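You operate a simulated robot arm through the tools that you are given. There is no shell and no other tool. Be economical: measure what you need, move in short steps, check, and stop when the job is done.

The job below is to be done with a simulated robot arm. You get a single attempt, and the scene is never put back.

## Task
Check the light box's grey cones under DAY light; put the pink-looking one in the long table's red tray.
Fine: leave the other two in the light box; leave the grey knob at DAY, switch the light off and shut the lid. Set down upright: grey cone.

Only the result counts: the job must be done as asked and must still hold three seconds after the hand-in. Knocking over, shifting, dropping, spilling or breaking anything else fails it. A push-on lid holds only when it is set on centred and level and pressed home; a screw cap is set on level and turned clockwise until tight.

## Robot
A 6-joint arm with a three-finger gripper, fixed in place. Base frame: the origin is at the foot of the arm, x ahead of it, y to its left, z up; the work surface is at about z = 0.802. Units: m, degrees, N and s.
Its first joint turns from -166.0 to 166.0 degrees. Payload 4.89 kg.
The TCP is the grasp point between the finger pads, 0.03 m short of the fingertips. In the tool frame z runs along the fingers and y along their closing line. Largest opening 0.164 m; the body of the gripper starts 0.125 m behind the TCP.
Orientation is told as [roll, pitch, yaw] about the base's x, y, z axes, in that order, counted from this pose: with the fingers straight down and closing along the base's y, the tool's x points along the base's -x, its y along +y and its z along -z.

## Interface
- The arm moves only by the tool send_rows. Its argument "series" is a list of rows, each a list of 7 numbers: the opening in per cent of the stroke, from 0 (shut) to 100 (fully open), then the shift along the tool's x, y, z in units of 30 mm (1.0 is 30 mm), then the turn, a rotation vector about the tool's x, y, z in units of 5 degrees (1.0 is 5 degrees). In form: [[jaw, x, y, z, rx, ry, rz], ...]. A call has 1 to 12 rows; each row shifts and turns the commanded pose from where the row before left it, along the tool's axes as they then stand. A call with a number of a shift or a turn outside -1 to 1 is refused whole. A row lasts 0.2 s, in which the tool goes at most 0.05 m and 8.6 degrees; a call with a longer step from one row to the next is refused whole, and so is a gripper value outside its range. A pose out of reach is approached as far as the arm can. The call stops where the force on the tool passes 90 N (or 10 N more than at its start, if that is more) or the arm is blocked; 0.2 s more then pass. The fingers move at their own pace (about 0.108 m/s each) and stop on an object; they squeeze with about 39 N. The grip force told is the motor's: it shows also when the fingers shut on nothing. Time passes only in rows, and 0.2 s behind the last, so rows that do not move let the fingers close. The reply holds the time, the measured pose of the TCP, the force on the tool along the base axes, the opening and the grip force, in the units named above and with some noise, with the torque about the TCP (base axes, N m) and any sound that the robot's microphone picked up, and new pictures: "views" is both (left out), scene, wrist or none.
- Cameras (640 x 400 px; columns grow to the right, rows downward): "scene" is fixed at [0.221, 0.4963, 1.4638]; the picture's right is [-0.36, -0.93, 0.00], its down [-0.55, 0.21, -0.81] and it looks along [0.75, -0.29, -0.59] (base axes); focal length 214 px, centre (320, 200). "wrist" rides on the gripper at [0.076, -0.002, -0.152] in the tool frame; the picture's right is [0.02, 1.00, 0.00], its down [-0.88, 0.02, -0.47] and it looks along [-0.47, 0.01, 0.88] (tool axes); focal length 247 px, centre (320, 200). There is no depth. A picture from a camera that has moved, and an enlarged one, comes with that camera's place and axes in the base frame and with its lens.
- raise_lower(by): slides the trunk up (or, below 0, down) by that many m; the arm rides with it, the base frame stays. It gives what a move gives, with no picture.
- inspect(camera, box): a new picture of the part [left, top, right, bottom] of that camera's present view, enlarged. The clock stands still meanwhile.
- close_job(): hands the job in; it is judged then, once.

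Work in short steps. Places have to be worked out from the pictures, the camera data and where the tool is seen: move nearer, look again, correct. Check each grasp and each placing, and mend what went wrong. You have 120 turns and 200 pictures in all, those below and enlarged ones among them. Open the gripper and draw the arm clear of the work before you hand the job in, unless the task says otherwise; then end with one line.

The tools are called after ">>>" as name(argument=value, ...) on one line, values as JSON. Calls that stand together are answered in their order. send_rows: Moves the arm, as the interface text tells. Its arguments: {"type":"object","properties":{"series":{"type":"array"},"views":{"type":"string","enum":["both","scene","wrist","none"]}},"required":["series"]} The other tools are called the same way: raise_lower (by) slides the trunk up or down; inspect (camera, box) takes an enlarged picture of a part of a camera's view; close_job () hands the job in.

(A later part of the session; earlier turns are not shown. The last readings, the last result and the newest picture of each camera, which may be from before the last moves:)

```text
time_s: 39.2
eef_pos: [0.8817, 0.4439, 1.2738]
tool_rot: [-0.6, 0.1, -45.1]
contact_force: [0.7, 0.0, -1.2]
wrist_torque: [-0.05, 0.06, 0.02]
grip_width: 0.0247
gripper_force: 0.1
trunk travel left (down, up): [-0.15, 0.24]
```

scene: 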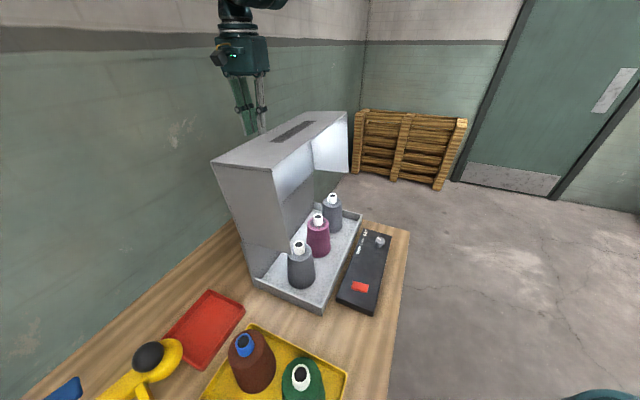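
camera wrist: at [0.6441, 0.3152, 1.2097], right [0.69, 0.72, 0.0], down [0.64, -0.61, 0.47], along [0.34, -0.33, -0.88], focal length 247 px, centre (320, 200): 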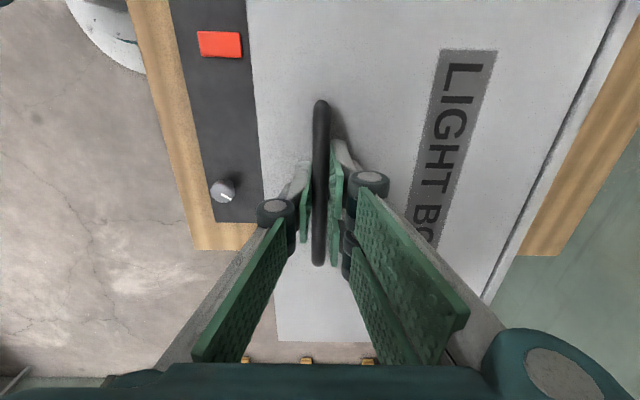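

The hood stays open. I rise clear, back off toward the robot, and then turn to yaw 45° for a tilted approach from the front at the pink cone (≈(0.738,0.30), ~0.17 tall).

>>> send_rows(series=[[15, 0, 0, -1, 0, 0, 0], [15, 0, 0, -1, 0, 0, 0], [15, 0, 0, -1, 0, 0, 0], [15, 0, -1, -0.3, 0, 0, 0], [15, 0, -1, 0, 0, 0, 0], [15, 0, -1, 0, 0, 0, 0], [15, 0, -1, 0, 0, 0, 0], [15, 0, -1, 0, 0, 0, 0], [15, 0, -1, 0, 0, 0, 0], [15, 0, -1, 0, 0, 0, 0], [15, 0, -1, 0, 0, 0, 0], [15, 0, -1, 0, 0, 0, 0]], views="none")

>>> send_rows(series=[[15, 0, -1, 0, 0, 0, 0], [15, 0, -1, 0, 0, 0, 0], [15, 0, -1, 0, 0, 0, 0], [15, 0, -1, 0, 0, 0, 0], [15, 0, 0, 0, 0, 0, -1], [15, 0, 0, 0, 0, 0, -1], [15, 0, 0, 0, 0, 0, -1], [15, 0, 0, 0, 0, 0, -1], [15, 0, 0, 0, 0, 0, -1], [15, 0, 0, 0, 0, 0, -1], [15, 0, 0, 0, 0, 0, -1], [15, 0, 0, 0, 0, 0, -1]], views="none")

>>> send_rows(series=[[15, 0, 0, 0, 0, 0, -1], [15, 0, 0, 0, 0, 0, -1], [15, 0, 0, 0, 0, 0, -1], [15, 0, 0, 0, 0, 0, -1], [15, 0, 0, 0, 0, 0, -1], [15, 0, 0, 0, 0, 0, -1], [15, 0, 0, 0, 0, 0, -1], [15, 0, 0, 0, 0, 0, -1], [15, 0, 0, 0, 0, 0, -1], [15, 0, 0, 0, 0, 0, -1]], views="both")

```text
time_s: 41.8
eef_pos: [0.6926, 0.255, 1.3746]
tool_rot: [-0.8, 0.1, -45.0]
contact_force: [-0.4, 0.7, 0.0]
wrist_torque: [-0.13, 0.16, -0.02]
grip_width: 0.0245
gripper_force: 0.0
trunk travel left (down, up): [-0.15, 0.24]
```

```text
time_s: 44.4
eef_pos: [0.6069, 0.1694, 1.3785]
tool_rot: [-0.5, 0.6, -4.9]
contact_force: [0.0, 0.4, -0.2]
wrist_torque: [-0.03, -0.01, 0.01]
grip_width: 0.0248
gripper_force: 0.1
trunk travel left (down, up): [-0.15, 0.24]
```

```text
time_s: 46.6
eef_pos: [0.6078, 0.1685, 1.3788]
tool_rot: [0.1, 0.7, 45.1]
contact_force: [-0.5, -0.3, 0.2]
wrist_torque: [0.01, 0.03, -0.02]
grip_width: 0.0246
gripper_force: 0.0
trunk travel left (down, up): [-0.15, 0.24]
camera wrist: at [0.5549, 0.1153, 1.5309], right [-0.72, 0.69, 0.0], down [0.61, 0.64, 0.46], along [0.32, 0.34, -0.89], focal length 247 px, centre (320, 200)
```

scene: 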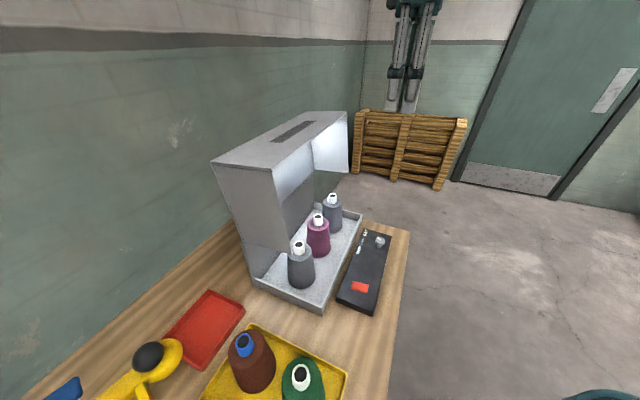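
wrist: 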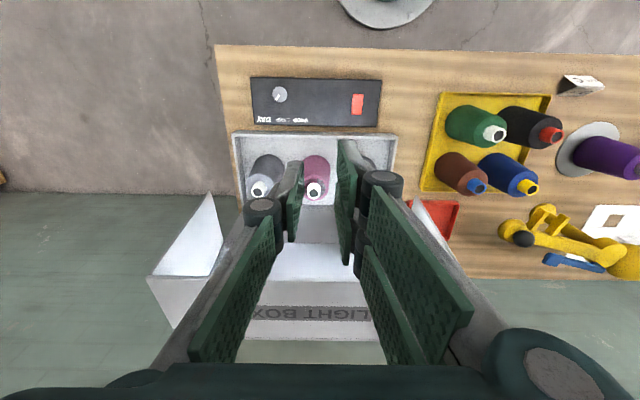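

Good overview. I zoom in on the cones from above to confirm the colours and position.

>>> inspect(camera="wrist", box=[220, 120, 420, 245])

>>> inspect(camera="scene", box=[270, 180, 370, 300])

```text
3.20 times, centred on (320, 182) of wrist
camera zoom: at [0.5549, 0.1153, 1.5309], right [-0.72, 0.69, 0.0], down [0.61, 0.64, 0.46], along [0.32, 0.34, -0.89], focal length 790 px, centre (320, 256)
```

zoom: 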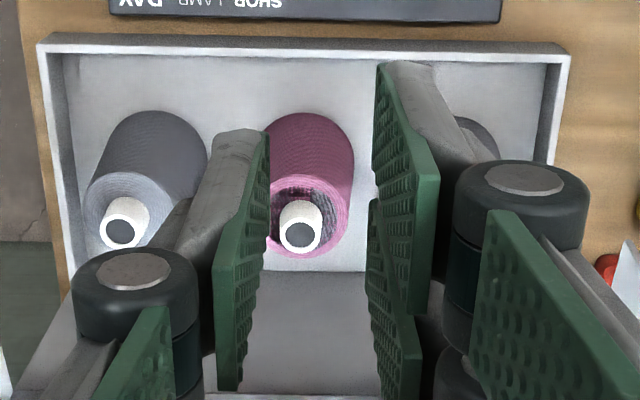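

```text
3.33 times, centred on (320, 240) of scene
camera zoom: at [0.221, 0.4963, 1.4638], right [-0.36, -0.93, 0.0], down [-0.55, 0.21, -0.81], along [0.75, -0.29, -0.59], focal length 715 px, centre (320, 67)
```

zoom: 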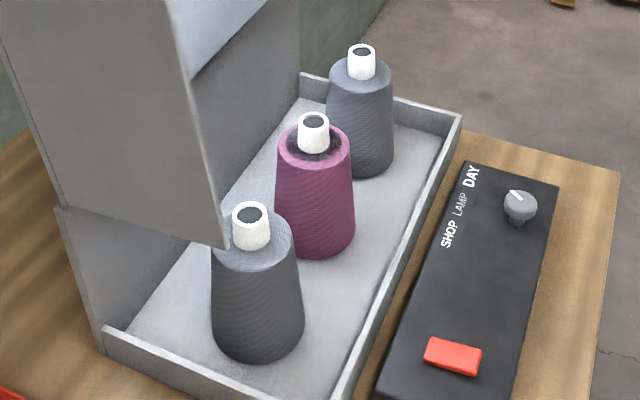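

Confirmed: middle one pink; its axis is at ≈(0.751,0.300), top z≈0.979, body ≈8 cm wide. I tilt the tool 50° (fingers toward the box), then move to a pre-grasp 16 cm short of it.

>>> send_rows(series=[[76, 0, 0, 0, 0, -1, 0], [76, 0, 0, 0, 0, -1, 0], [76, 0, 0, 0, 0, -1, 0], [76, 0, 0, 0, 0, -1, 0], [76, 0, 0, 0, 0, -1, 0], [76, 0, 0, 0, 0, -1, 0], [76, 0, 0, 0, 0, -1, 0], [76, 0, 0, 0, 0, -1, 0], [76, 0, 0, 0, 0, -1, 0], [76, 0, 0, 0, 0, -1, 0]], views="none")

>>> send_rows(series=[[76, 0.769, -0.026, 0.956, 0, 0, 0], [76, 0.769, -0.026, 0.956, 0, 0, 0], [76, 0.769, -0.026, 0.956, 0, 0, 0], [76, 0.769, -0.026, 0.956, 0, 0, 0], [76, 0.769, -0.026, 0.956, 0, 0, 0], [76, 0.769, -0.026, 0.956, 0, 0, 0], [76, 0.769, -0.026, 0.956, 0, 0, 0], [76, 0.769, -0.026, 0.956, 0, 0, 0]], views="both")

```text
time_s: 48.8
eef_pos: [0.6062, 0.1682, 1.378]
tool_rot: [0.1, -49.4, 44.9]
contact_force: [0.2, -0.7, -0.5]
wrist_torque: [-0.01, 0.0, 0.01]
grip_width: 0.1247
gripper_force: 0.0
trunk travel left (down, up): [-0.15, 0.24]
```

```text
time_s: 50.6
eef_pos: [0.6485, 0.2015, 1.0863]
tool_rot: [0.1, -49.4, 44.8]
contact_force: [-2.1, -0.7, 1.3]
wrist_torque: [-0.02, -0.12, -0.14]
grip_width: 0.1243
gripper_force: 0.2
trunk travel left (down, up): [-0.15, 0.24]
camera wrist: at [0.5325, 0.0831, 1.1276], right [-0.72, 0.7, -0.02], down [0.14, 0.16, 0.98], along [0.68, 0.7, -0.21], focal length 247 px, centre (320, 200)
```

scene: 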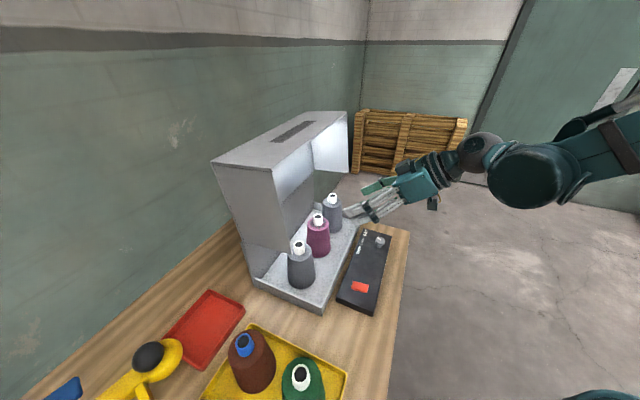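
wrist: 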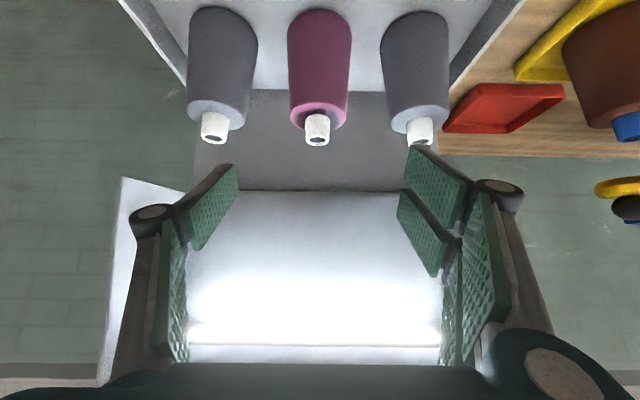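

The view is clear and the pink cone is centred between the fingers (off by ~4 mm). I advance around it to the grasp point (0.751,0.300,0.915), stopping 5 cm short to recheck.

>>> send_rows(series=[[76, 0.44, -0.12, 0.8, 0, 0, 0], [76, 0.44, 0, 0.8, 0, 0, 0], [76, 0.44, 0, 0.8, 0, 0, 0], [76, 0, 0, 0.9, 0, 0, 0], [76, 0, 0, 0.9, 0, 0, 0], [76, 0, 0, 0.9, 0, 0, 0], [76, 0, 0, 0.5, 0, 0, 0]], views="both")

```text
time_s: 52.2
eef_pos: [0.7223, 0.2719, 0.9475]
tool_rot: [0.1, -49.2, 44.8]
contact_force: [-0.7, -0.2, 0.2]
wrist_torque: [0.03, -0.03, -0.01]
grip_width: 0.1248
gripper_force: 0.1
trunk travel left (down, up): [-0.15, 0.24]
camera wrist: at [0.6076, 0.1544, 0.9891], right [-0.72, 0.7, -0.02], down [0.14, 0.16, 0.98], along [0.68, 0.7, -0.22], focal length 247 px, centre (320, 200)
```

scene: 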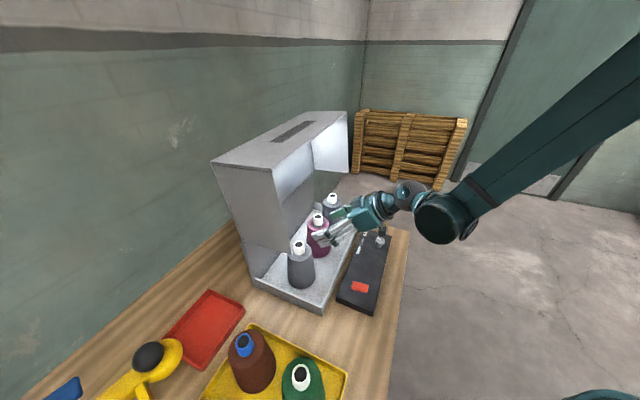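
wrist: 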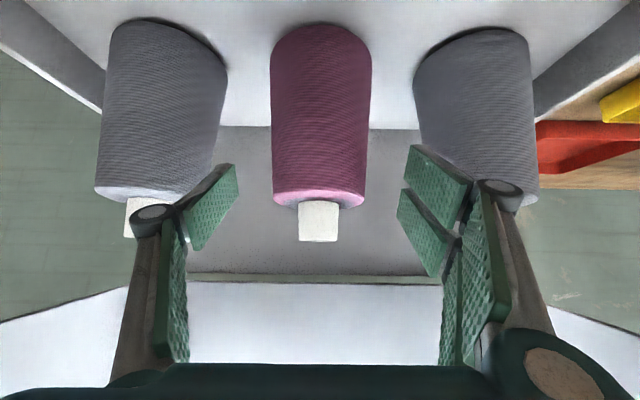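

Centred well. I make the last 5.5 cm and close on the cone's body.

>>> send_rows(series=[[76, 0.1, 0, 0.9, 0, 0, 0], [76, 0, 0, 0.9, 0, 0, 0], [30, 0, 0, 0, 0, 0, 0], [30, 0, 0, 0, 0, 0, 0], [30, 0, 0, 0, 0, 0, 0], [30, 0, 0, 0, 0, 0, 0]], views="both")

```text
time_s: 53.6
eef_pos: [0.7494, 0.299, 0.9111]
tool_rot: [0.2, -49.4, 44.9]
contact_force: [-5.0, -7.6, 13.5]
wrist_torque: [-0.27, 0.5, 0.12]
grip_width: 0.0846
gripper_force: 38.6
trunk travel left (down, up): [-0.15, 0.24]
camera wrist: at [0.6338, 0.1815, 0.9523], right [-0.72, 0.7, -0.02], down [0.14, 0.16, 0.98], along [0.68, 0.7, -0.21], focal length 247 px, centre (320, 200)
```

scene: 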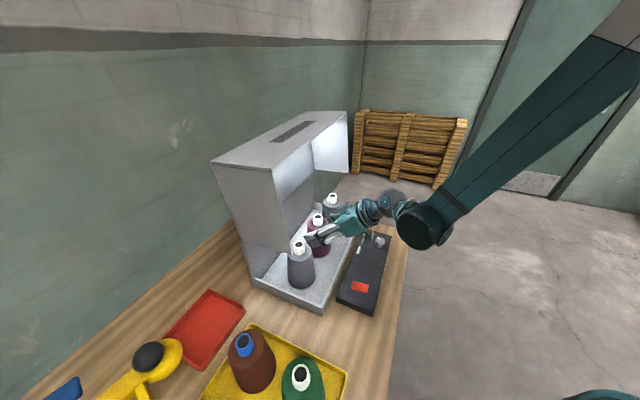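
wrist: 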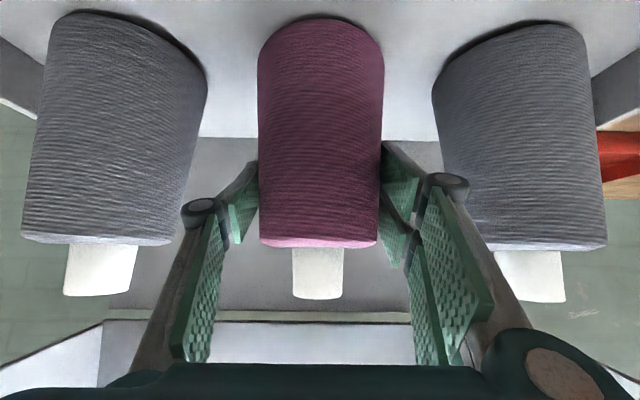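

Firm grip (85 mm, 39 N), neighbours untouched. I lift straight up 8 cm.

>>> send_rows(series=[[30, -0.506, 0, -0.434, 0, 0, 0], [30, -0.506, 0, -0.434, 0, 0, 0], [30, -0.506, 0, -0.434, 0, 0, 0], [30, -0.506, 0, -0.434, 0, 0, 0], [30, 0, 0, 0, 0, 0, 0]], views="both")

```text
time_s: 54.8
eef_pos: [0.7528, 0.3001, 0.9914]
tool_rot: [0.2, -49.2, 44.8]
contact_force: [-0.1, 0.1, -6.1]
wrist_torque: [-0.04, -0.01, 0.0]
grip_width: 0.0766
gripper_force: 39.1
trunk travel left (down, up): [-0.15, 0.24]
camera wrist: at [0.6361, 0.1814, 1.0321], right [-0.72, 0.7, -0.01], down [0.14, 0.16, 0.98], along [0.68, 0.7, -0.22], focal length 247 px, centre (320, 200)
```

scene: 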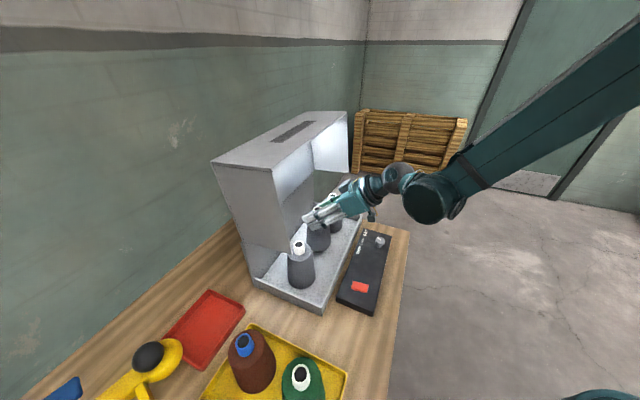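
wrist: 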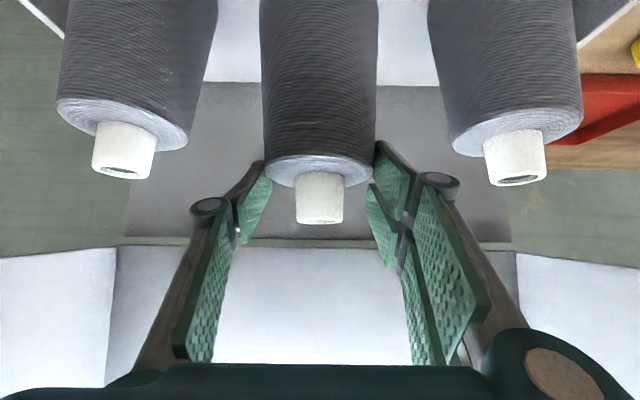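

The cone loses its pink out of the lamp's light, as expected, but it slid down some in the grip (width now 77 mm, near its shoulder). I test with a slow 1.5 cm lift to see if the grip holds.

>>> send_rows(series=[[30, -0.19, 0, -0.163, 0, 0, 0], [30, -0.19, 0, -0.163, 0, 0, 0], [30, 0, 0, 0, 0, 0, 0]], views="both")

>>> inspect(camera="scene", box=[260, 170, 360, 300])

```text
time_s: 55.6
eef_pos: [0.7527, 0.2984, 1.0062]
tool_rot: [0.1, -49.3, 44.8]
contact_force: [0.1, 0.1, -4.8]
wrist_torque: [0.02, -0.02, -0.01]
grip_width: 0.0766
gripper_force: 39.2
trunk travel left (down, up): [-0.15, 0.24]
camera wrist: at [0.6363, 0.181, 1.0476], right [-0.72, 0.7, -0.01], down [0.14, 0.16, 0.98], along [0.68, 0.7, -0.22], focal length 247 px, centre (320, 200)
```

scene: 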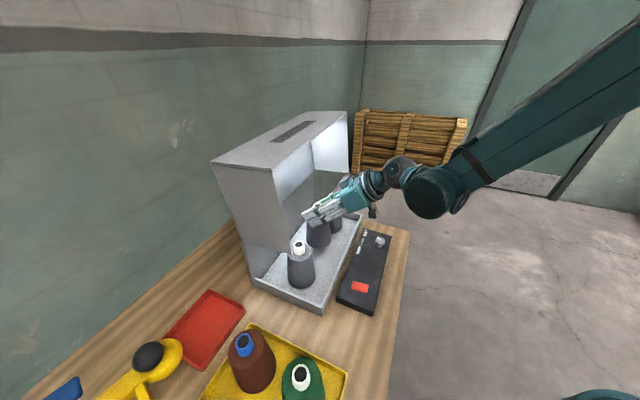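
wrist: 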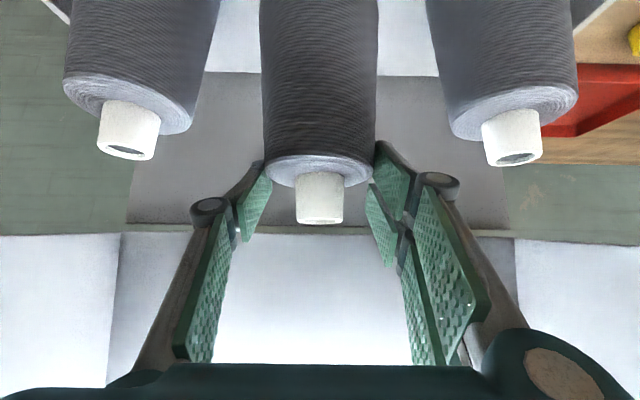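

```text
3.08 times, centred on (310, 235) of scene
camera zoom: at [0.221, 0.4963, 1.4638], right [-0.36, -0.93, 0.0], down [-0.55, 0.21, -0.81], along [0.75, -0.29, -0.59], focal length 660 px, centre (351, 92)
```

zoom: 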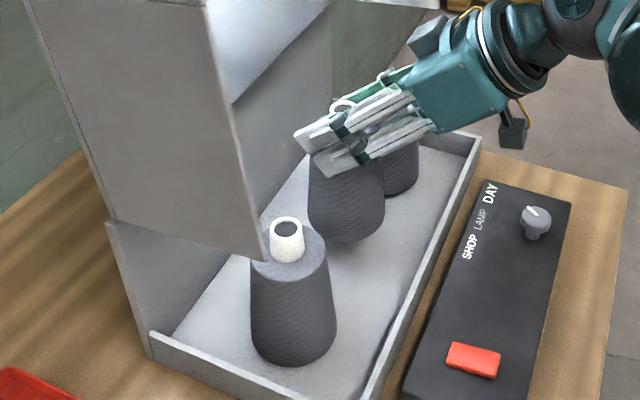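

It holds: the cone hangs upright and moves with the hand. I lift 2 cm more and retract along the front of the box gently.

>>> send_rows(series=[[30, -0.506, 0, -0.434, 0, 0, 0], [30, 0.434, 0, -0.506, 0, 0, 0], [30, 0.434, 0, -0.506, 0, 0, 0], [30, 0.434, 0, -0.506, 0, 0, 0], [30, 0.434, 0, -0.506, 0, 0, 0], [30, 0.434, 0, -0.506, 0, 0, 0], [30, 0.434, 0, -0.506, 0, 0, 0], [30, 0.434, 0, -0.506, 0, 0, 0], [30, 0.434, 0, -0.506, 0, 0, 0], [30, 0.434, 0, -0.506, 0, 0, 0], [30, 0.434, 0, -0.506, 0, 0, 0]], views="both")

```text
time_s: 58.0
eef_pos: [0.6095, 0.1557, 1.025]
tool_rot: [0.1, -49.3, 44.9]
contact_force: [0.9, 0.9, -5.8]
wrist_torque: [0.02, 0.06, 0.04]
grip_width: 0.0761
gripper_force: 39.0
trunk travel left (down, up): [-0.15, 0.24]
camera wrist: at [0.4927, 0.0388, 1.0675], right [-0.72, 0.7, -0.01], down [0.14, 0.16, 0.98], along [0.68, 0.7, -0.22], focal length 247 px, centre (320, 200)
```

scene: 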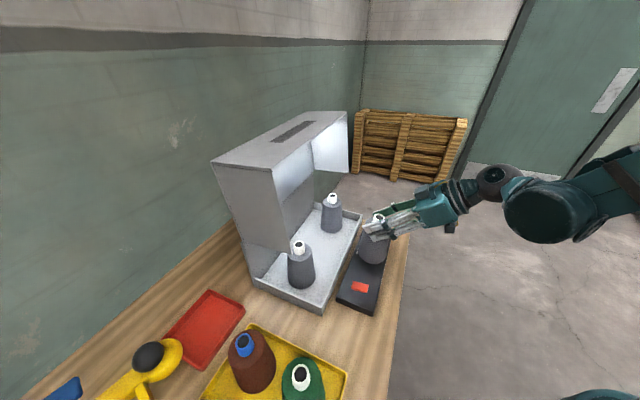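
wrist: 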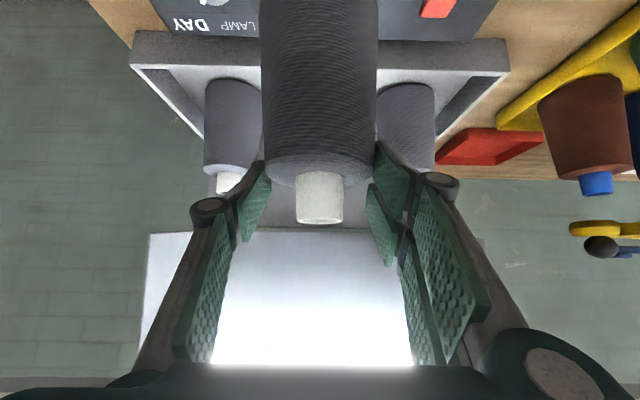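

Still firm. I now raise to TCP z≈1.19 while moving sideways (−e1) parallel to the box front.

>>> send_rows(series=[[30, -0.5, 0.3, -0.43, 0, 0, 0], [30, -0.6, 0.6, -0.51, 0, 0, 0], [30, -0.6, 0.8, -0.51, 0, 0, 0], [30, -0.6, 0.8, -0.51, 0, 0, 0], [30, -0.6, 0.8, -0.51, 0, 0, 0], [30, -0.6, 0.8, -0.51, 0, 0, 0], [30, -0.6, 0.8, -0.51, 0, 0, 0], [30, 0, 0.8, 0, 0, 0, 0], [30, 0, 0.8, 0, 0, 0, 0], [30, 0, 0.8, 0, 0, 0, 0], [30, 0, 0.8, 0, 0, 0, 0], [30, 0, 0.8, 0, 0, 0, 0]], views="scene")

```text
time_s: 60.6
eef_pos: [0.4205, 0.3478, 1.187]
tool_rot: [0.2, -49.2, 44.9]
contact_force: [-0.4, 0.1, -6.2]
wrist_torque: [-0.01, 0.02, -0.03]
grip_width: 0.0765
gripper_force: 39.0
trunk travel left (down, up): [-0.15, 0.24]
```

scene: 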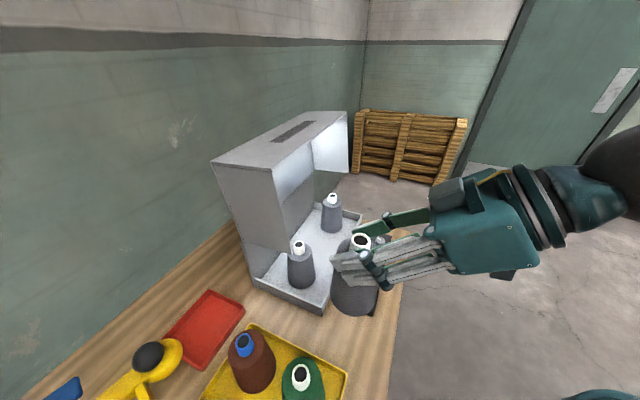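

Next: finish the sideways move, then turn to azimuth 60° (about the vertical) so the hand avoids both the box and the brown cone.

>>> send_rows(series=[[30, 0, 0.77, 0, 0, 0, 0], [30, 0, 0.77, 0, 0, 0, 0], [30, 0, 0.77, 0, 0, 0, 0], [30, 0, 0.77, 0, 0, 0, 0], [30, 0, 0.77, 0, 0, 0, 0], [30, 0, 0, 0, -0.759, 0, -0.651], [30, 0, 0, 0, -0.759, 0, -0.651], [30, 0, 0, 0, -0.759, 0, -0.651]], views="wrist")

```text
time_s: 62.4
eef_pos: [0.3406, 0.4301, 1.1883]
tool_rot: [0.1, -49.4, 59.8]
contact_force: [0.3, 0.0, -5.4]
wrist_torque: [-0.03, 0.01, 0.01]
grip_width: 0.0762
gripper_force: 39.2
trunk travel left (down, up): [-0.15, 0.24]
camera wrist: at [0.2587, 0.2868, 1.2295], right [-0.87, 0.49, -0.01], down [0.09, 0.19, 0.98], along [0.48, 0.85, -0.21], focal length 247 px, centre (320, 200)
```

wrist: 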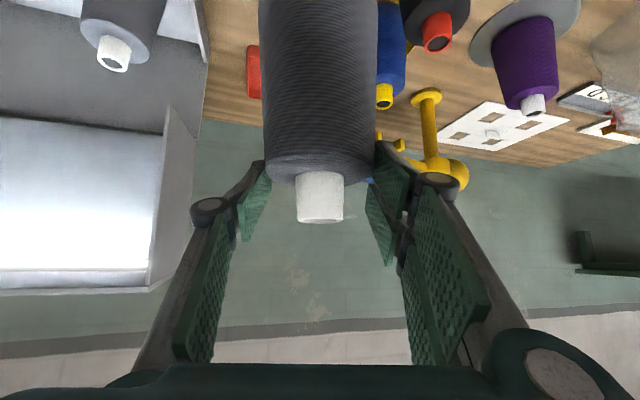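

Clear ahead. I translate at this height toward the red tray (centre ≈(0.606,0.696)), most of the way.

>>> send_rows(series=[[30, -0.3, -0.12, 0.35, 0, 0, 0], [30, -0.527, -0.217, 0.615, 0, 0, 0], [30, -0.527, -0.217, 0.615, 0, 0, 0], [30, -0.527, -0.217, 0.615, 0, 0, 0], [30, -0.527, -0.217, 0.615, 0, 0, 0], [30, -0.527, -0.217, 0.615, 0, 0, 0], [30, -0.527, -0.217, 0.615, 0, 0, 0], [30, -0.527, -0.217, 0.615, 0, 0, 0], [30, -0.527, -0.217, 0.615, 0, 0, 0], [30, -0.527, -0.217, 0.615, 0, 0, 0], [30, -0.527, -0.217, 0.615, 0, 0, 0], [30, -0.527, -0.217, 0.615, 0, 0, 0]], views="both")

```text
time_s: 65.0
eef_pos: [0.5462, 0.6327, 1.1881]
tool_rot: [0.1, -49.3, 59.8]
contact_force: [-2.5, -1.8, -4.4]
wrist_torque: [-0.02, -0.02, -0.05]
grip_width: 0.0762
gripper_force: 38.9
trunk travel left (down, up): [-0.15, 0.24]
camera wrist: at [0.4648, 0.4905, 1.2287], right [-0.87, 0.49, -0.02], down [0.09, 0.19, 0.98], along [0.48, 0.85, -0.21], focal length 247 px, centre (320, 200)
```

scene: 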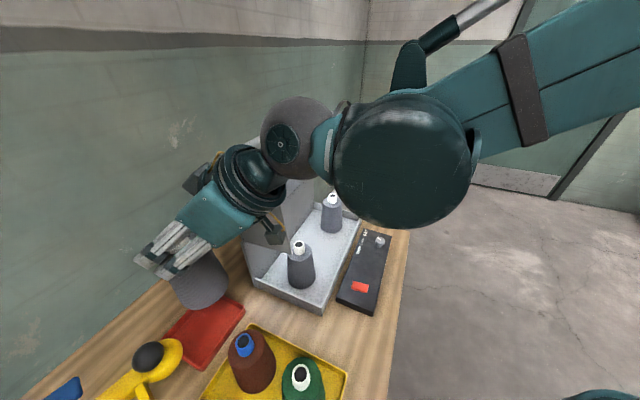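
wrist: 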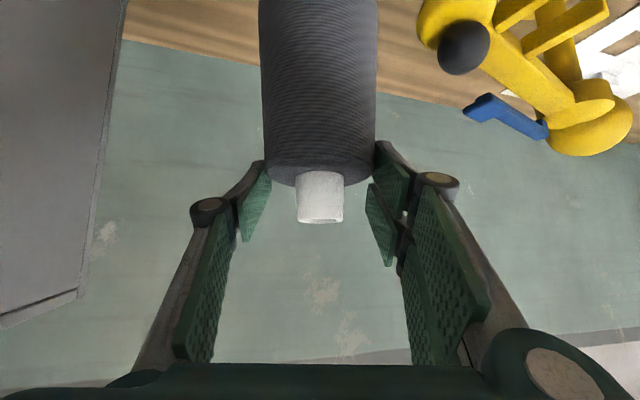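

I finish the horizontal move over the tray centre, and descend part-way to TCP z≈1.02 for a check.

>>> send_rows(series=[[30, -0.458, -0.17, 0.534, 0, 0, 0], [30, -0.458, -0.17, 0.534, 0, 0, 0], [30, -0.458, -0.17, 0.534, 0, 0, 0], [30, -0.458, -0.17, 0.534, 0, 0, 0], [30, 0.607, 0, 0.521, 0, 0, 0], [30, 0.607, 0, 0.521, 0, 0, 0], [30, 0.607, 0, 0.521, 0, 0, 0], [30, 0.607, 0, 0.521, 0, 0, 0], [30, 0.607, 0, 0.521, 0, 0, 0], [30, 0.607, 0, 0.521, 0, 0, 0], [30, 0.607, 0, 0.521, 0, 0, 0], [30, 0, 0, 0, 0, 0, 0]], views="both")

>>> inspect(camera="scene", box=[120, 220, 290, 390])

```text
time_s: 67.6
eef_pos: [0.6057, 0.6975, 1.021]
tool_rot: [0.2, -49.3, 59.8]
contact_force: [-0.2, 0.3, -5.7]
wrist_torque: [-0.02, 0.04, 0.02]
grip_width: 0.0764
gripper_force: 38.5
trunk travel left (down, up): [-0.15, 0.24]
camera wrist: at [0.5239, 0.5549, 1.062], right [-0.87, 0.49, -0.01], down [0.09, 0.19, 0.98], along [0.48, 0.85, -0.22], focal length 247 px, centre (320, 200)
```

scene: 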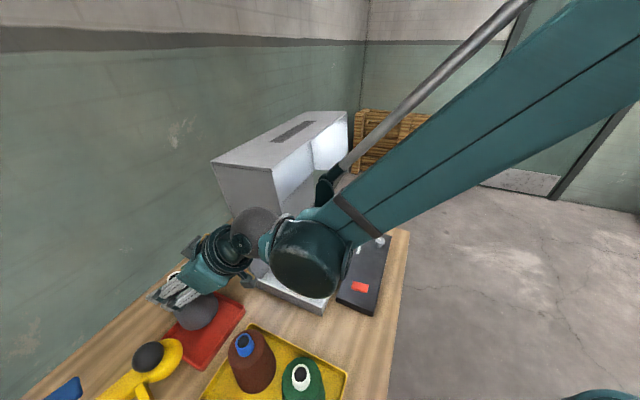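
wrist: 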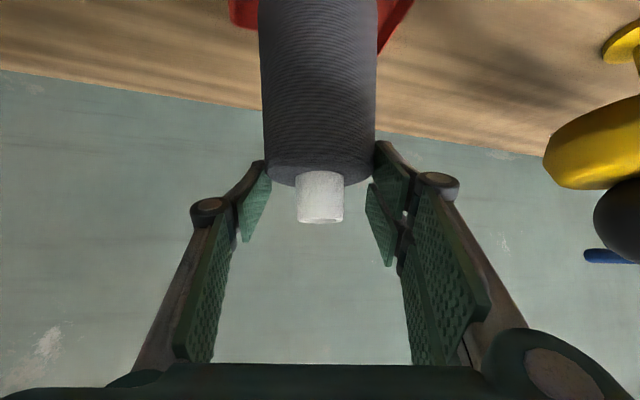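

```text
2.35 times, centred on (205, 305) of scene
camera zoom: at [0.221, 0.4963, 1.4638], right [-0.36, -0.93, 0.0], down [-0.55, 0.21, -0.81], along [0.75, -0.29, -0.59], focal length 505 px, centre (591, -47)
```

zoom: 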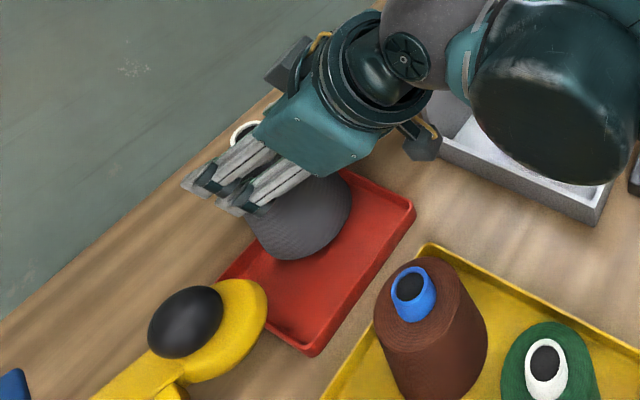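

Cone upright over the tray. I lower it 5 cm, then in 4 mm steps to feel contact.

>>> send_rows(series=[[30, 0.4, 0, 0.344, 0, 0, 0], [30, 0.4, 0, 0.344, 0, 0, 0], [30, 0.4, 0, 0.344, 0, 0, 0], [30, 0.1, 0, 0.087, 0, 0, 0], [30, 0.1, 0, 0.087, 0, 0, 0], [30, 0.1, 0, 0.087, 0, 0, 0], [30, 0.1, 0, 0.087, 0, 0, 0]], views="scene")

>>> inspect(camera="scene", box=[120, 220, 290, 390])

```text
time_s: 69.2
eef_pos: [0.6063, 0.6973, 0.9553]
tool_rot: [0.0, -49.3, 59.8]
contact_force: [0.1, 0.3, -5.2]
wrist_torque: [0.02, 0.03, -0.02]
grip_width: 0.0763
gripper_force: 38.8
trunk travel left (down, up): [-0.15, 0.24]
```

scene: 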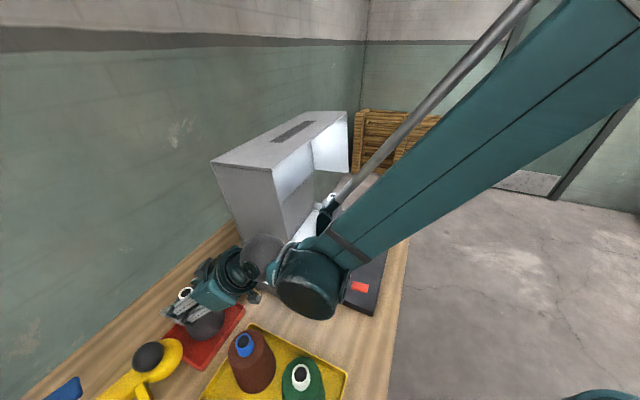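

```text
2.35 times, centred on (205, 305) of scene
camera zoom: at [0.221, 0.4963, 1.4638], right [-0.36, -0.93, 0.0], down [-0.55, 0.21, -0.81], along [0.75, -0.29, -0.59], focal length 505 px, centre (591, -47)
```

zoom: 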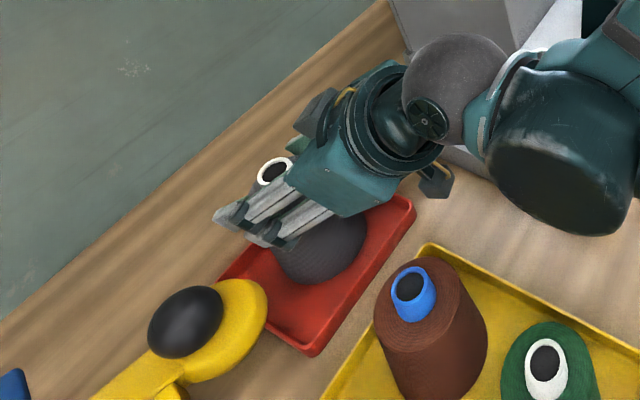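

Well placed over the tray. I continue in small steps until contact.

>>> send_rows(series=[[30, 0.076, 0, 0.065, 0, 0, 0], [30, 0.076, 0, 0.065, 0, 0, 0], [30, 0.076, 0, 0.065, 0, 0, 0], [30, 0, 0, 0, 0, 0, 0]], views="none")

```text
time_s: 70.2
eef_pos: [0.6057, 0.6969, 0.951]
tool_rot: [0.1, -49.5, 59.8]
contact_force: [14.2, -4.1, 51.4]
wrist_torque: [0.28, -0.82, -0.13]
grip_width: 0.0774
gripper_force: 39.3
trunk travel left (down, up): [-0.15, 0.24]
```

Contact at z≈0.951 (51 N). I ease up 4 mm and look.

>>> send_rows(series=[[30, -0.1, 0, -0.087, 0, 0, 0], [30, 0, 0, 0, 0, 0, 0]], views="wrist")

>>> inspect(camera="scene", box=[120, 220, 290, 390])

```text
time_s: 70.8
eef_pos: [0.6045, 0.6981, 0.95]
tool_rot: [0.2, -49.2, 59.8]
contact_force: [-0.1, -0.9, -5.4]
wrist_torque: [-0.03, 0.02, 0.02]
grip_width: 0.077
gripper_force: 38.8
trunk travel left (down, up): [-0.15, 0.24]
camera wrist: at [0.5227, 0.5542, 0.9924], right [-0.87, 0.49, -0.01], down [0.09, 0.2, 0.98], along [0.48, 0.85, -0.22], focal length 247 px, centre (320, 200)
```

wrist: 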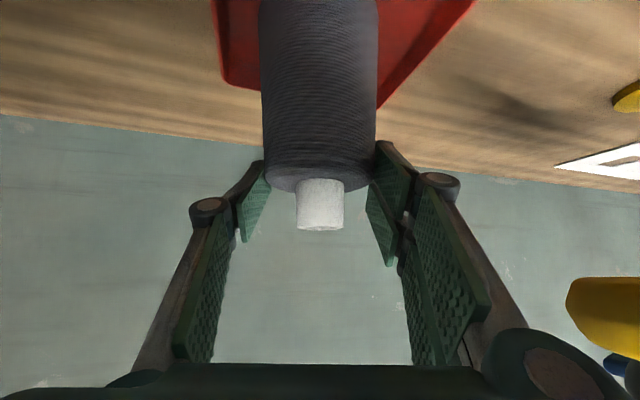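

```text
2.35 times, centred on (205, 305) of scene
camera zoom: at [0.221, 0.4963, 1.4638], right [-0.36, -0.93, 0.0], down [-0.55, 0.21, -0.81], along [0.75, -0.29, -0.59], focal length 505 px, centre (591, -47)
```

zoom: 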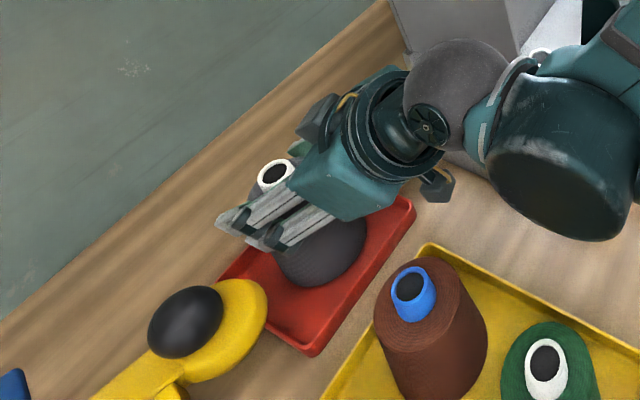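

The cone is upright and just off the tray floor. I lower 2 mm and open the fingers slowly.

>>> send_rows(series=[[30, 0.05, 0, 0.043, 0, 0, 0], [30, 0.025, 0, 0.022, 0, 0, 0], [52, 0, 0, 0, 0, 0, 0], [58, 0, 0, 0, 0, 0, 0], [68, 0, 0, 0, 0, 0, 0], [68, 0, 0, 0, 0, 0, 0]], views="both")

```text
time_s: 72.2
eef_pos: [0.6061, 0.6978, 0.9485]
tool_rot: [0.1, -49.3, 59.8]
contact_force: [0.5, -0.9, -0.3]
wrist_torque: [0.01, -0.02, 0.0]
grip_width: 0.1117
gripper_force: 0.1
trunk travel left (down, up): [-0.15, 0.24]
camera wrist: at [0.5239, 0.5541, 0.99], right [-0.87, 0.49, -0.01], down [0.09, 0.19, 0.98], along [0.48, 0.85, -0.22], focal length 247 px, centre (320, 200)
```

scene: 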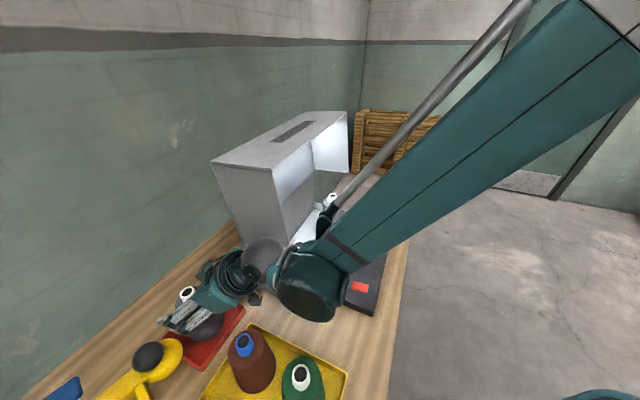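
wrist: 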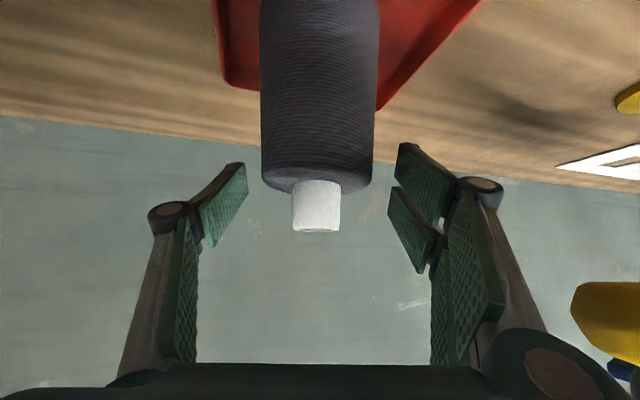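

Released and standing upright in the tray. I retract along the tool axis, then rise.

>>> send_rows(series=[[68, 0, 0, -0.5, 0, 0, 0], [68, 0, 0, -0.8, 0, 0, 0], [68, 0, 0, -1, 0, 0, 0], [68, 0, 0, -1, 0, 0, 0], [68, 0, 0, -1, 0, 0, 0], [68, -0.759, 0, -0.651, 0, 0, 0], [68, -0.759, 0, -0.651, 0, 0, 0], [68, -0.759, 0, -0.651, 0, 0, 0], [68, -0.759, 0, -0.651, 0, 0, 0], [68, -0.759, 0, -0.651, 0, 0, 0], [68, -0.759, 0, -0.651, 0, 0, 0], [68, -0.759, 0, -0.651, 0, 0, 0]], views="both")

>>> inspect(camera="scene", box=[120, 220, 290, 390])

```text
time_s: 74.8
eef_pos: [0.5578, 0.6134, 1.243]
tool_rot: [0.1, -49.4, 59.8]
contact_force: [0.6, 0.3, 0.9]
wrist_torque: [-0.04, 0.03, 0.01]
grip_width: 0.1117
gripper_force: 0.1
trunk travel left (down, up): [-0.15, 0.24]
camera wrist: at [0.4757, 0.4694, 1.2837], right [-0.87, 0.49, -0.01], down [0.09, 0.19, 0.98], along [0.48, 0.85, -0.22], focal length 247 px, centre (320, 200)
```

scene: 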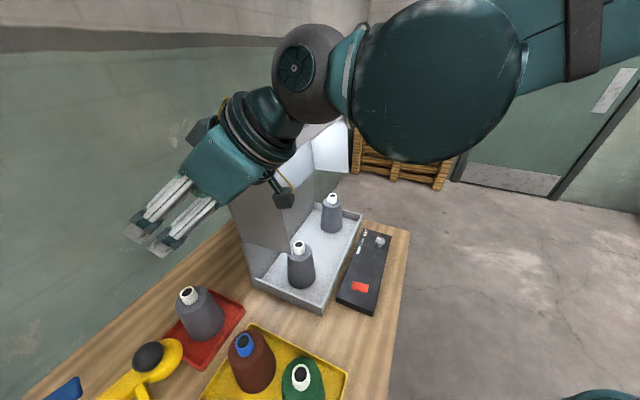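
wrist: 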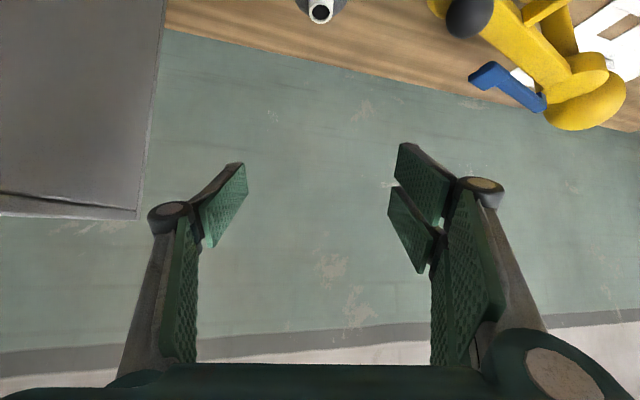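

```text
2.35 times, centred on (205, 305) of scene
camera zoom: at [0.221, 0.4963, 1.4638], right [-0.36, -0.93, 0.0], down [-0.55, 0.21, -0.81], along [0.75, -0.29, -0.59], focal length 505 px, centre (591, -47)
```

zoom: 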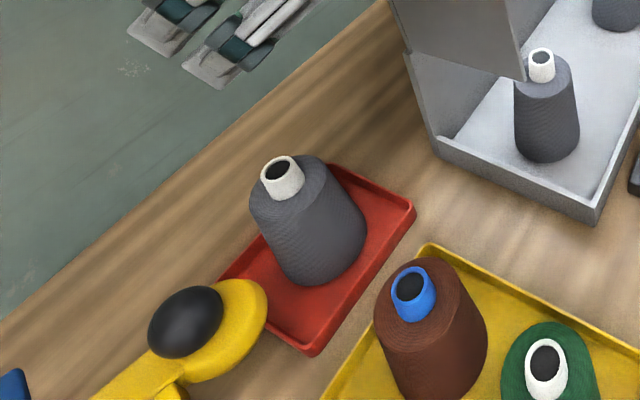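

The cone stands well inside the red tray. I rise to z≈1.4, straighten the tool and turn to yaw −45° for the handle.

>>> send_rows(series=[[20, -0.759, 0, -0.651, 0, 0, 0], [20, -0.759, 0, -0.651, 0, 0, 0], [20, -0.759, 0, -0.651, 0, 0, 0], [20, -0.759, 0, -0.651, 0, 0, 0], [20, -0.759, 0, -0.651, 0, 0, 0], [20, 0, 0, 0, 0, 1, 0], [20, 0, 0, 0, 0, 1, 0], [20, 0, 0, 0, 0, 1, 0], [20, 0, 0, 0, 0, 1, 0], [20, 0, 0, 0, 0, 1, 0], [20, 0, 0, 0, 0, 1, 0], [20, 0, 0, 0, 0, 1, 0]], views="none")

>>> send_rows(series=[[20, 0, 0, 0, 0, 1, 0], [20, 0, 0, 0, 0, 1, 0], [20, 0, 0, 0, 0, 0.88, 0], [20, 0, 0, 0, 0, 0, 1], [20, 0, 0, 0, 0, 0, 1], [20, 0, 0, 0, 0, 0, 1], [20, 0, 0, 0, 0, 0, 1], [20, 0, 0, 0, 0, 0, 1], [20, 0, 0, 0, 0, 0, 1], [20, 0, 0, 0, 0, 0, 1], [20, 0, 0, 0, 0, 0, 1], [20, 0, 0, 0, 0, 0, 1]], views="none")

>>> send_rows(series=[[20, 0, 0, 0, 0, 0, 1], [20, 0, 0, 0, 0, 0, 1], [20, 0, 0, 0, 0, 0, 1], [20, 0, 0, 0, 0, 0, 1], [20, 0, 0, 0, 0, 0, 1], [20, 0, 0, 0, 0, 0, 1], [20, 0, 0, 0, 0, 0, 1], [20, 0, 0, 0, 0, 0, 1], [20, 0, 0, 0, 0, 0, 1], [20, 0, 0, 0, 0, 0, 1], [20, 0, 0, 0, 0, 0, 1], [20, 0, 0, 0, 0, 0, 1]], views="both")

```text
time_s: 77.4
eef_pos: [0.5556, 0.6125, 1.3928]
tool_rot: [0.1, -14.4, 59.8]
contact_force: [-0.9, 0.2, 0.8]
wrist_torque: [0.12, -0.07, 0.01]
grip_width: 0.0327
gripper_force: 0.1
trunk travel left (down, up): [-0.15, 0.24]
```

```text
time_s: 80.0
eef_pos: [0.557, 0.6131, 1.3924]
tool_rot: [0.0, 0.2, 14.8]
contact_force: [1.0, 0.1, -0.9]
wrist_torque: [-0.06, 0.01, 0.0]
grip_width: 0.033
gripper_force: 0.1
trunk travel left (down, up): [-0.15, 0.24]
```

```text
time_s: 82.6
eef_pos: [0.556, 0.6139, 1.3934]
tool_rot: [-0.1, 0.1, -45.2]
contact_force: [0.4, -0.1, -1.0]
wrist_torque: [-0.01, 0.01, -0.02]
grip_width: 0.0329
gripper_force: 0.1
trunk travel left (down, up): [-0.15, 0.24]
camera wrist: at [0.5017, 0.6668, 1.5456], right [0.69, 0.72, 0.0], down [0.64, -0.61, 0.47], along [0.34, -0.33, -0.88], focal length 247 px, centre (320, 200)
```

scene: 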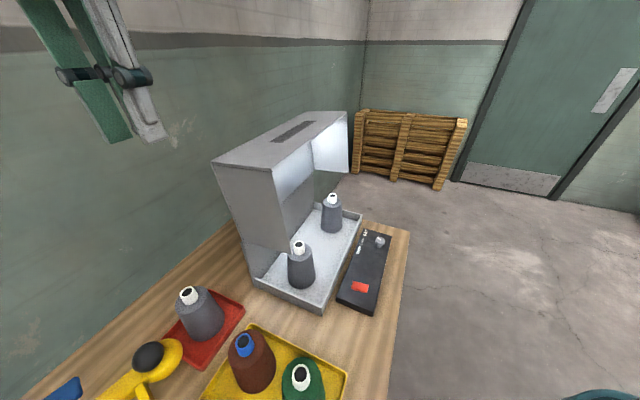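
wrist: 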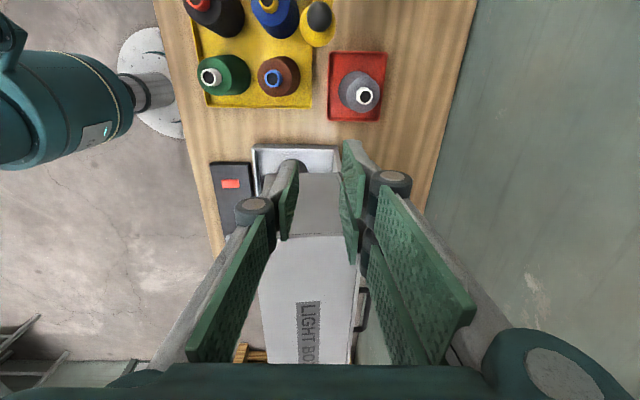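

The handle is visible on the hood's wall side. I move above it at (0.877,0.439).

>>> send_rows(series=[[18, -0.974, 0.287, 0, 0, 0, 0], [18, -0.974, 0.287, 0, 0, 0, 0], [18, -0.974, 0.287, 0, 0, 0, 0], [18, -0.974, 0.287, 0, 0, 0, 0], [18, -0.974, 0.287, 0, 0, 0, 0], [18, -0.974, 0.287, 0, 0, 0, 0], [18, -0.974, 0.287, 0, 0, 0, 0], [18, -0.974, 0.287, 0, 0, 0, 0], [18, -0.974, 0.287, 0, 0, 0, 0], [18, -0.974, 0.287, 0, 0, 0, 0], [18, -0.974, 0.287, 0, 0, 0, 0], [18, -0.974, 0.287, 0.8, 0, 0, 0]], views="both")

>>> inspect(camera="wrist", box=[240, 60, 440, 260])

```text
time_s: 85.2
eef_pos: [0.8779, 0.441, 1.3687]
tool_rot: [-0.1, 0.0, -45.0]
contact_force: [-0.3, 0.4, 0.2]
wrist_torque: [-0.02, -0.22, 0.0]
grip_width: 0.0293
gripper_force: 0.0
trunk travel left (down, up): [-0.15, 0.24]
camera wrist: at [0.8218, 0.4933, 1.5211], right [0.69, 0.72, 0.0], down [0.64, -0.61, 0.47], along [0.34, -0.33, -0.88], focal length 247 px, centre (320, 200)
```

scene: 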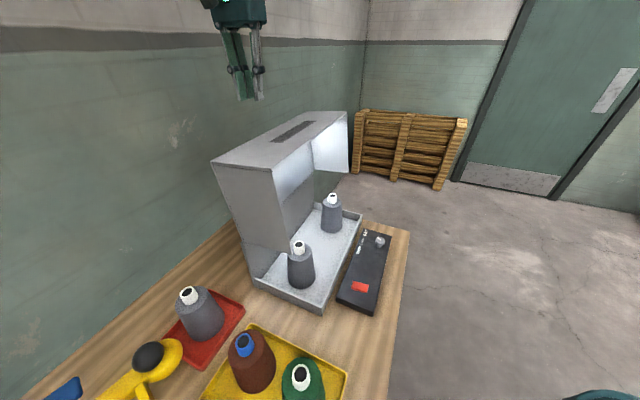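
wrist: 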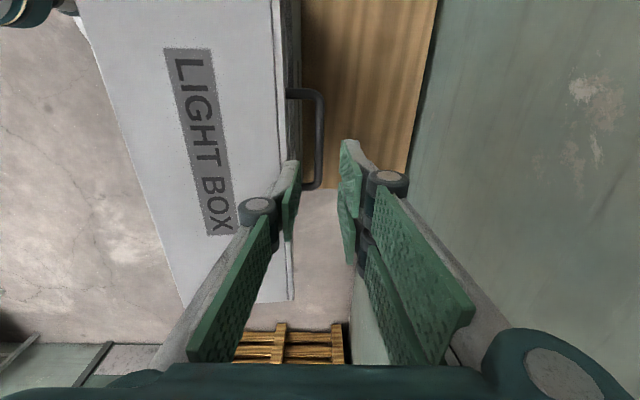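

```text
2.00 times, centred on (340, 160) of wrist
camera zoom: at [0.8218, 0.4933, 1.5211], right [0.69, 0.72, 0.0], down [0.64, -0.61, 0.47], along [0.34, -0.33, -0.88], focal length 494 px, centre (280, 280)
```

zoom: 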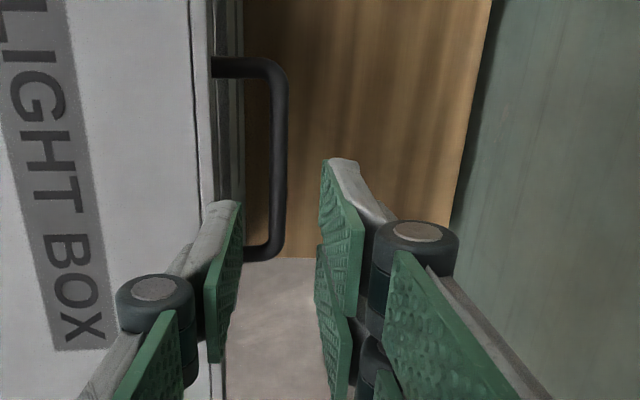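

The bar lines up with the finger midline. I descend to z≈1.205 and close on it.

>>> send_rows(series=[[18, 0, 0, 1, 0, 0, 0], [18, 0, 0, 1, 0, 0, 0], [18, 0, 0, 1, 0, 0, 0], [18, 0, 0, 1, 0, 0, 0], [18, 0, 0, 0.9, 0, 0, 0], [18, 0, 0, 0.55, 0, 0, 0], [0, 0, 0, 0, 0, 0, 0], [0, 0, 0, 0, 0, 0, 0]], views="both")

```text
time_s: 87.0
eef_pos: [0.8775, 0.4378, 1.2047]
tool_rot: [-0.1, -0.1, -45.0]
contact_force: [-21.9, -16.5, -24.3]
wrist_torque: [-0.11, -0.18, -0.95]
grip_width: 0.0102
gripper_force: 44.9
trunk travel left (down, up): [-0.15, 0.24]
camera wrist: at [0.8222, 0.4909, 1.3564], right [0.69, 0.72, 0.0], down [0.64, -0.61, 0.47], along [0.34, -0.33, -0.88], focal length 247 px, centre (320, 200)
```

scene: 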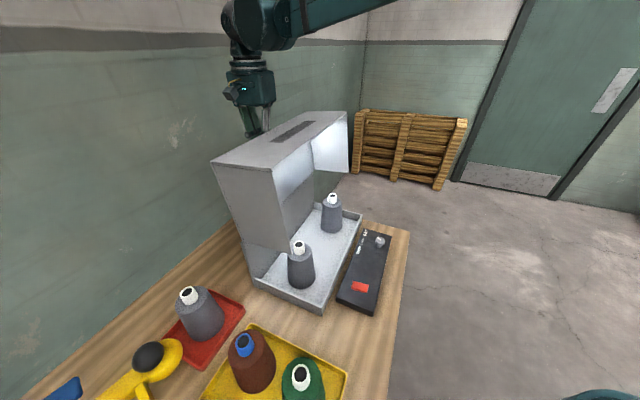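
wrist: 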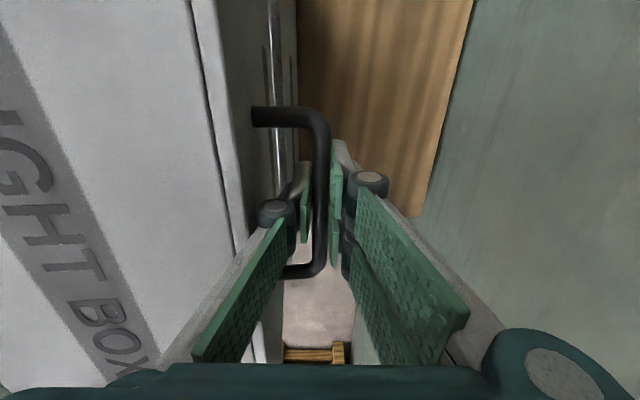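

Handle gripped. I fitted the hinge arc (centre s=0.866, z=1.028, R=0.188) and now swing the hood back along it, first 22°.

>>> send_rows(series=[[0, 0, -0.6, -0.18, 0, 0, 0], [0, 0, -0.59, -0.12, 0, 0, 0], [0, 0, -0.6, -0.06, 0, 0, 0], [0, 0, -0.6, 0, 0, 0, 0]], views="scene")

```text
time_s: 88.0
eef_pos: [0.8281, 0.3884, 1.2144]
tool_rot: [-0.2, 0.1, -45.1]
contact_force: [1.2, -3.0, -32.5]
wrist_torque: [-0.34, -0.29, -0.97]
grip_width: 0.0107
gripper_force: 44.2
trunk travel left (down, up): [-0.15, 0.24]
```

scene: 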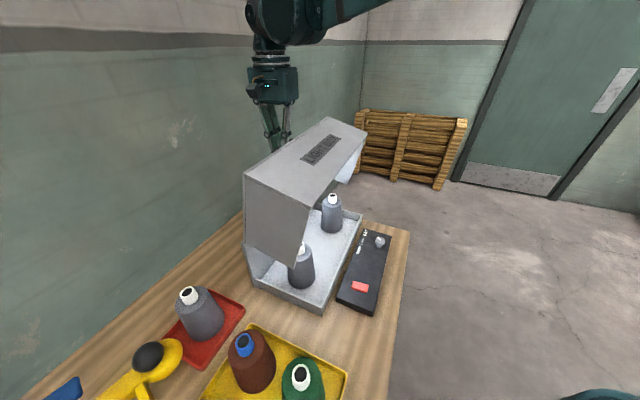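

Tracking well (slightly high; I correct 2 mm). Continuing the arc.

>>> send_rows(series=[[0, 0, -0.6, 0.12, 0, 0, 0], [0, 0, -0.59, 0.13, 0, 0, 0], [0, 0, -0.58, 0.17, 0, 0, 0], [0, 0, -0.56, 0.22, 0, 0, 0], [0, 0, -0.54, 0.27, 0, 0, 0]], views="scene")

```text
time_s: 89.2
eef_pos: [0.7675, 0.3267, 1.1881]
tool_rot: [-0.1, 0.1, -45.1]
contact_force: [0.3, 9.3, -12.3]
wrist_torque: [0.27, 0.26, -0.92]
grip_width: 0.0103
gripper_force: 45.7
trunk travel left (down, up): [-0.15, 0.24]
```

scene: 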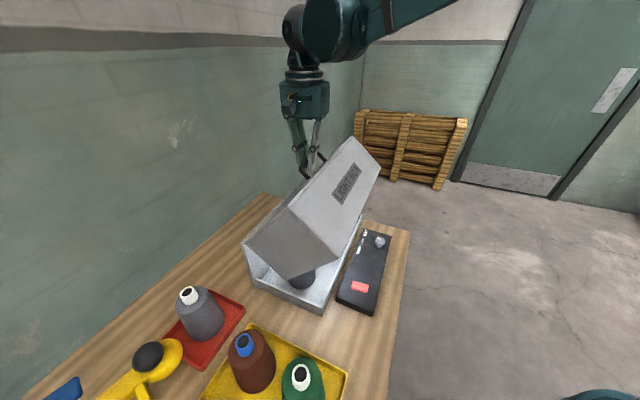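

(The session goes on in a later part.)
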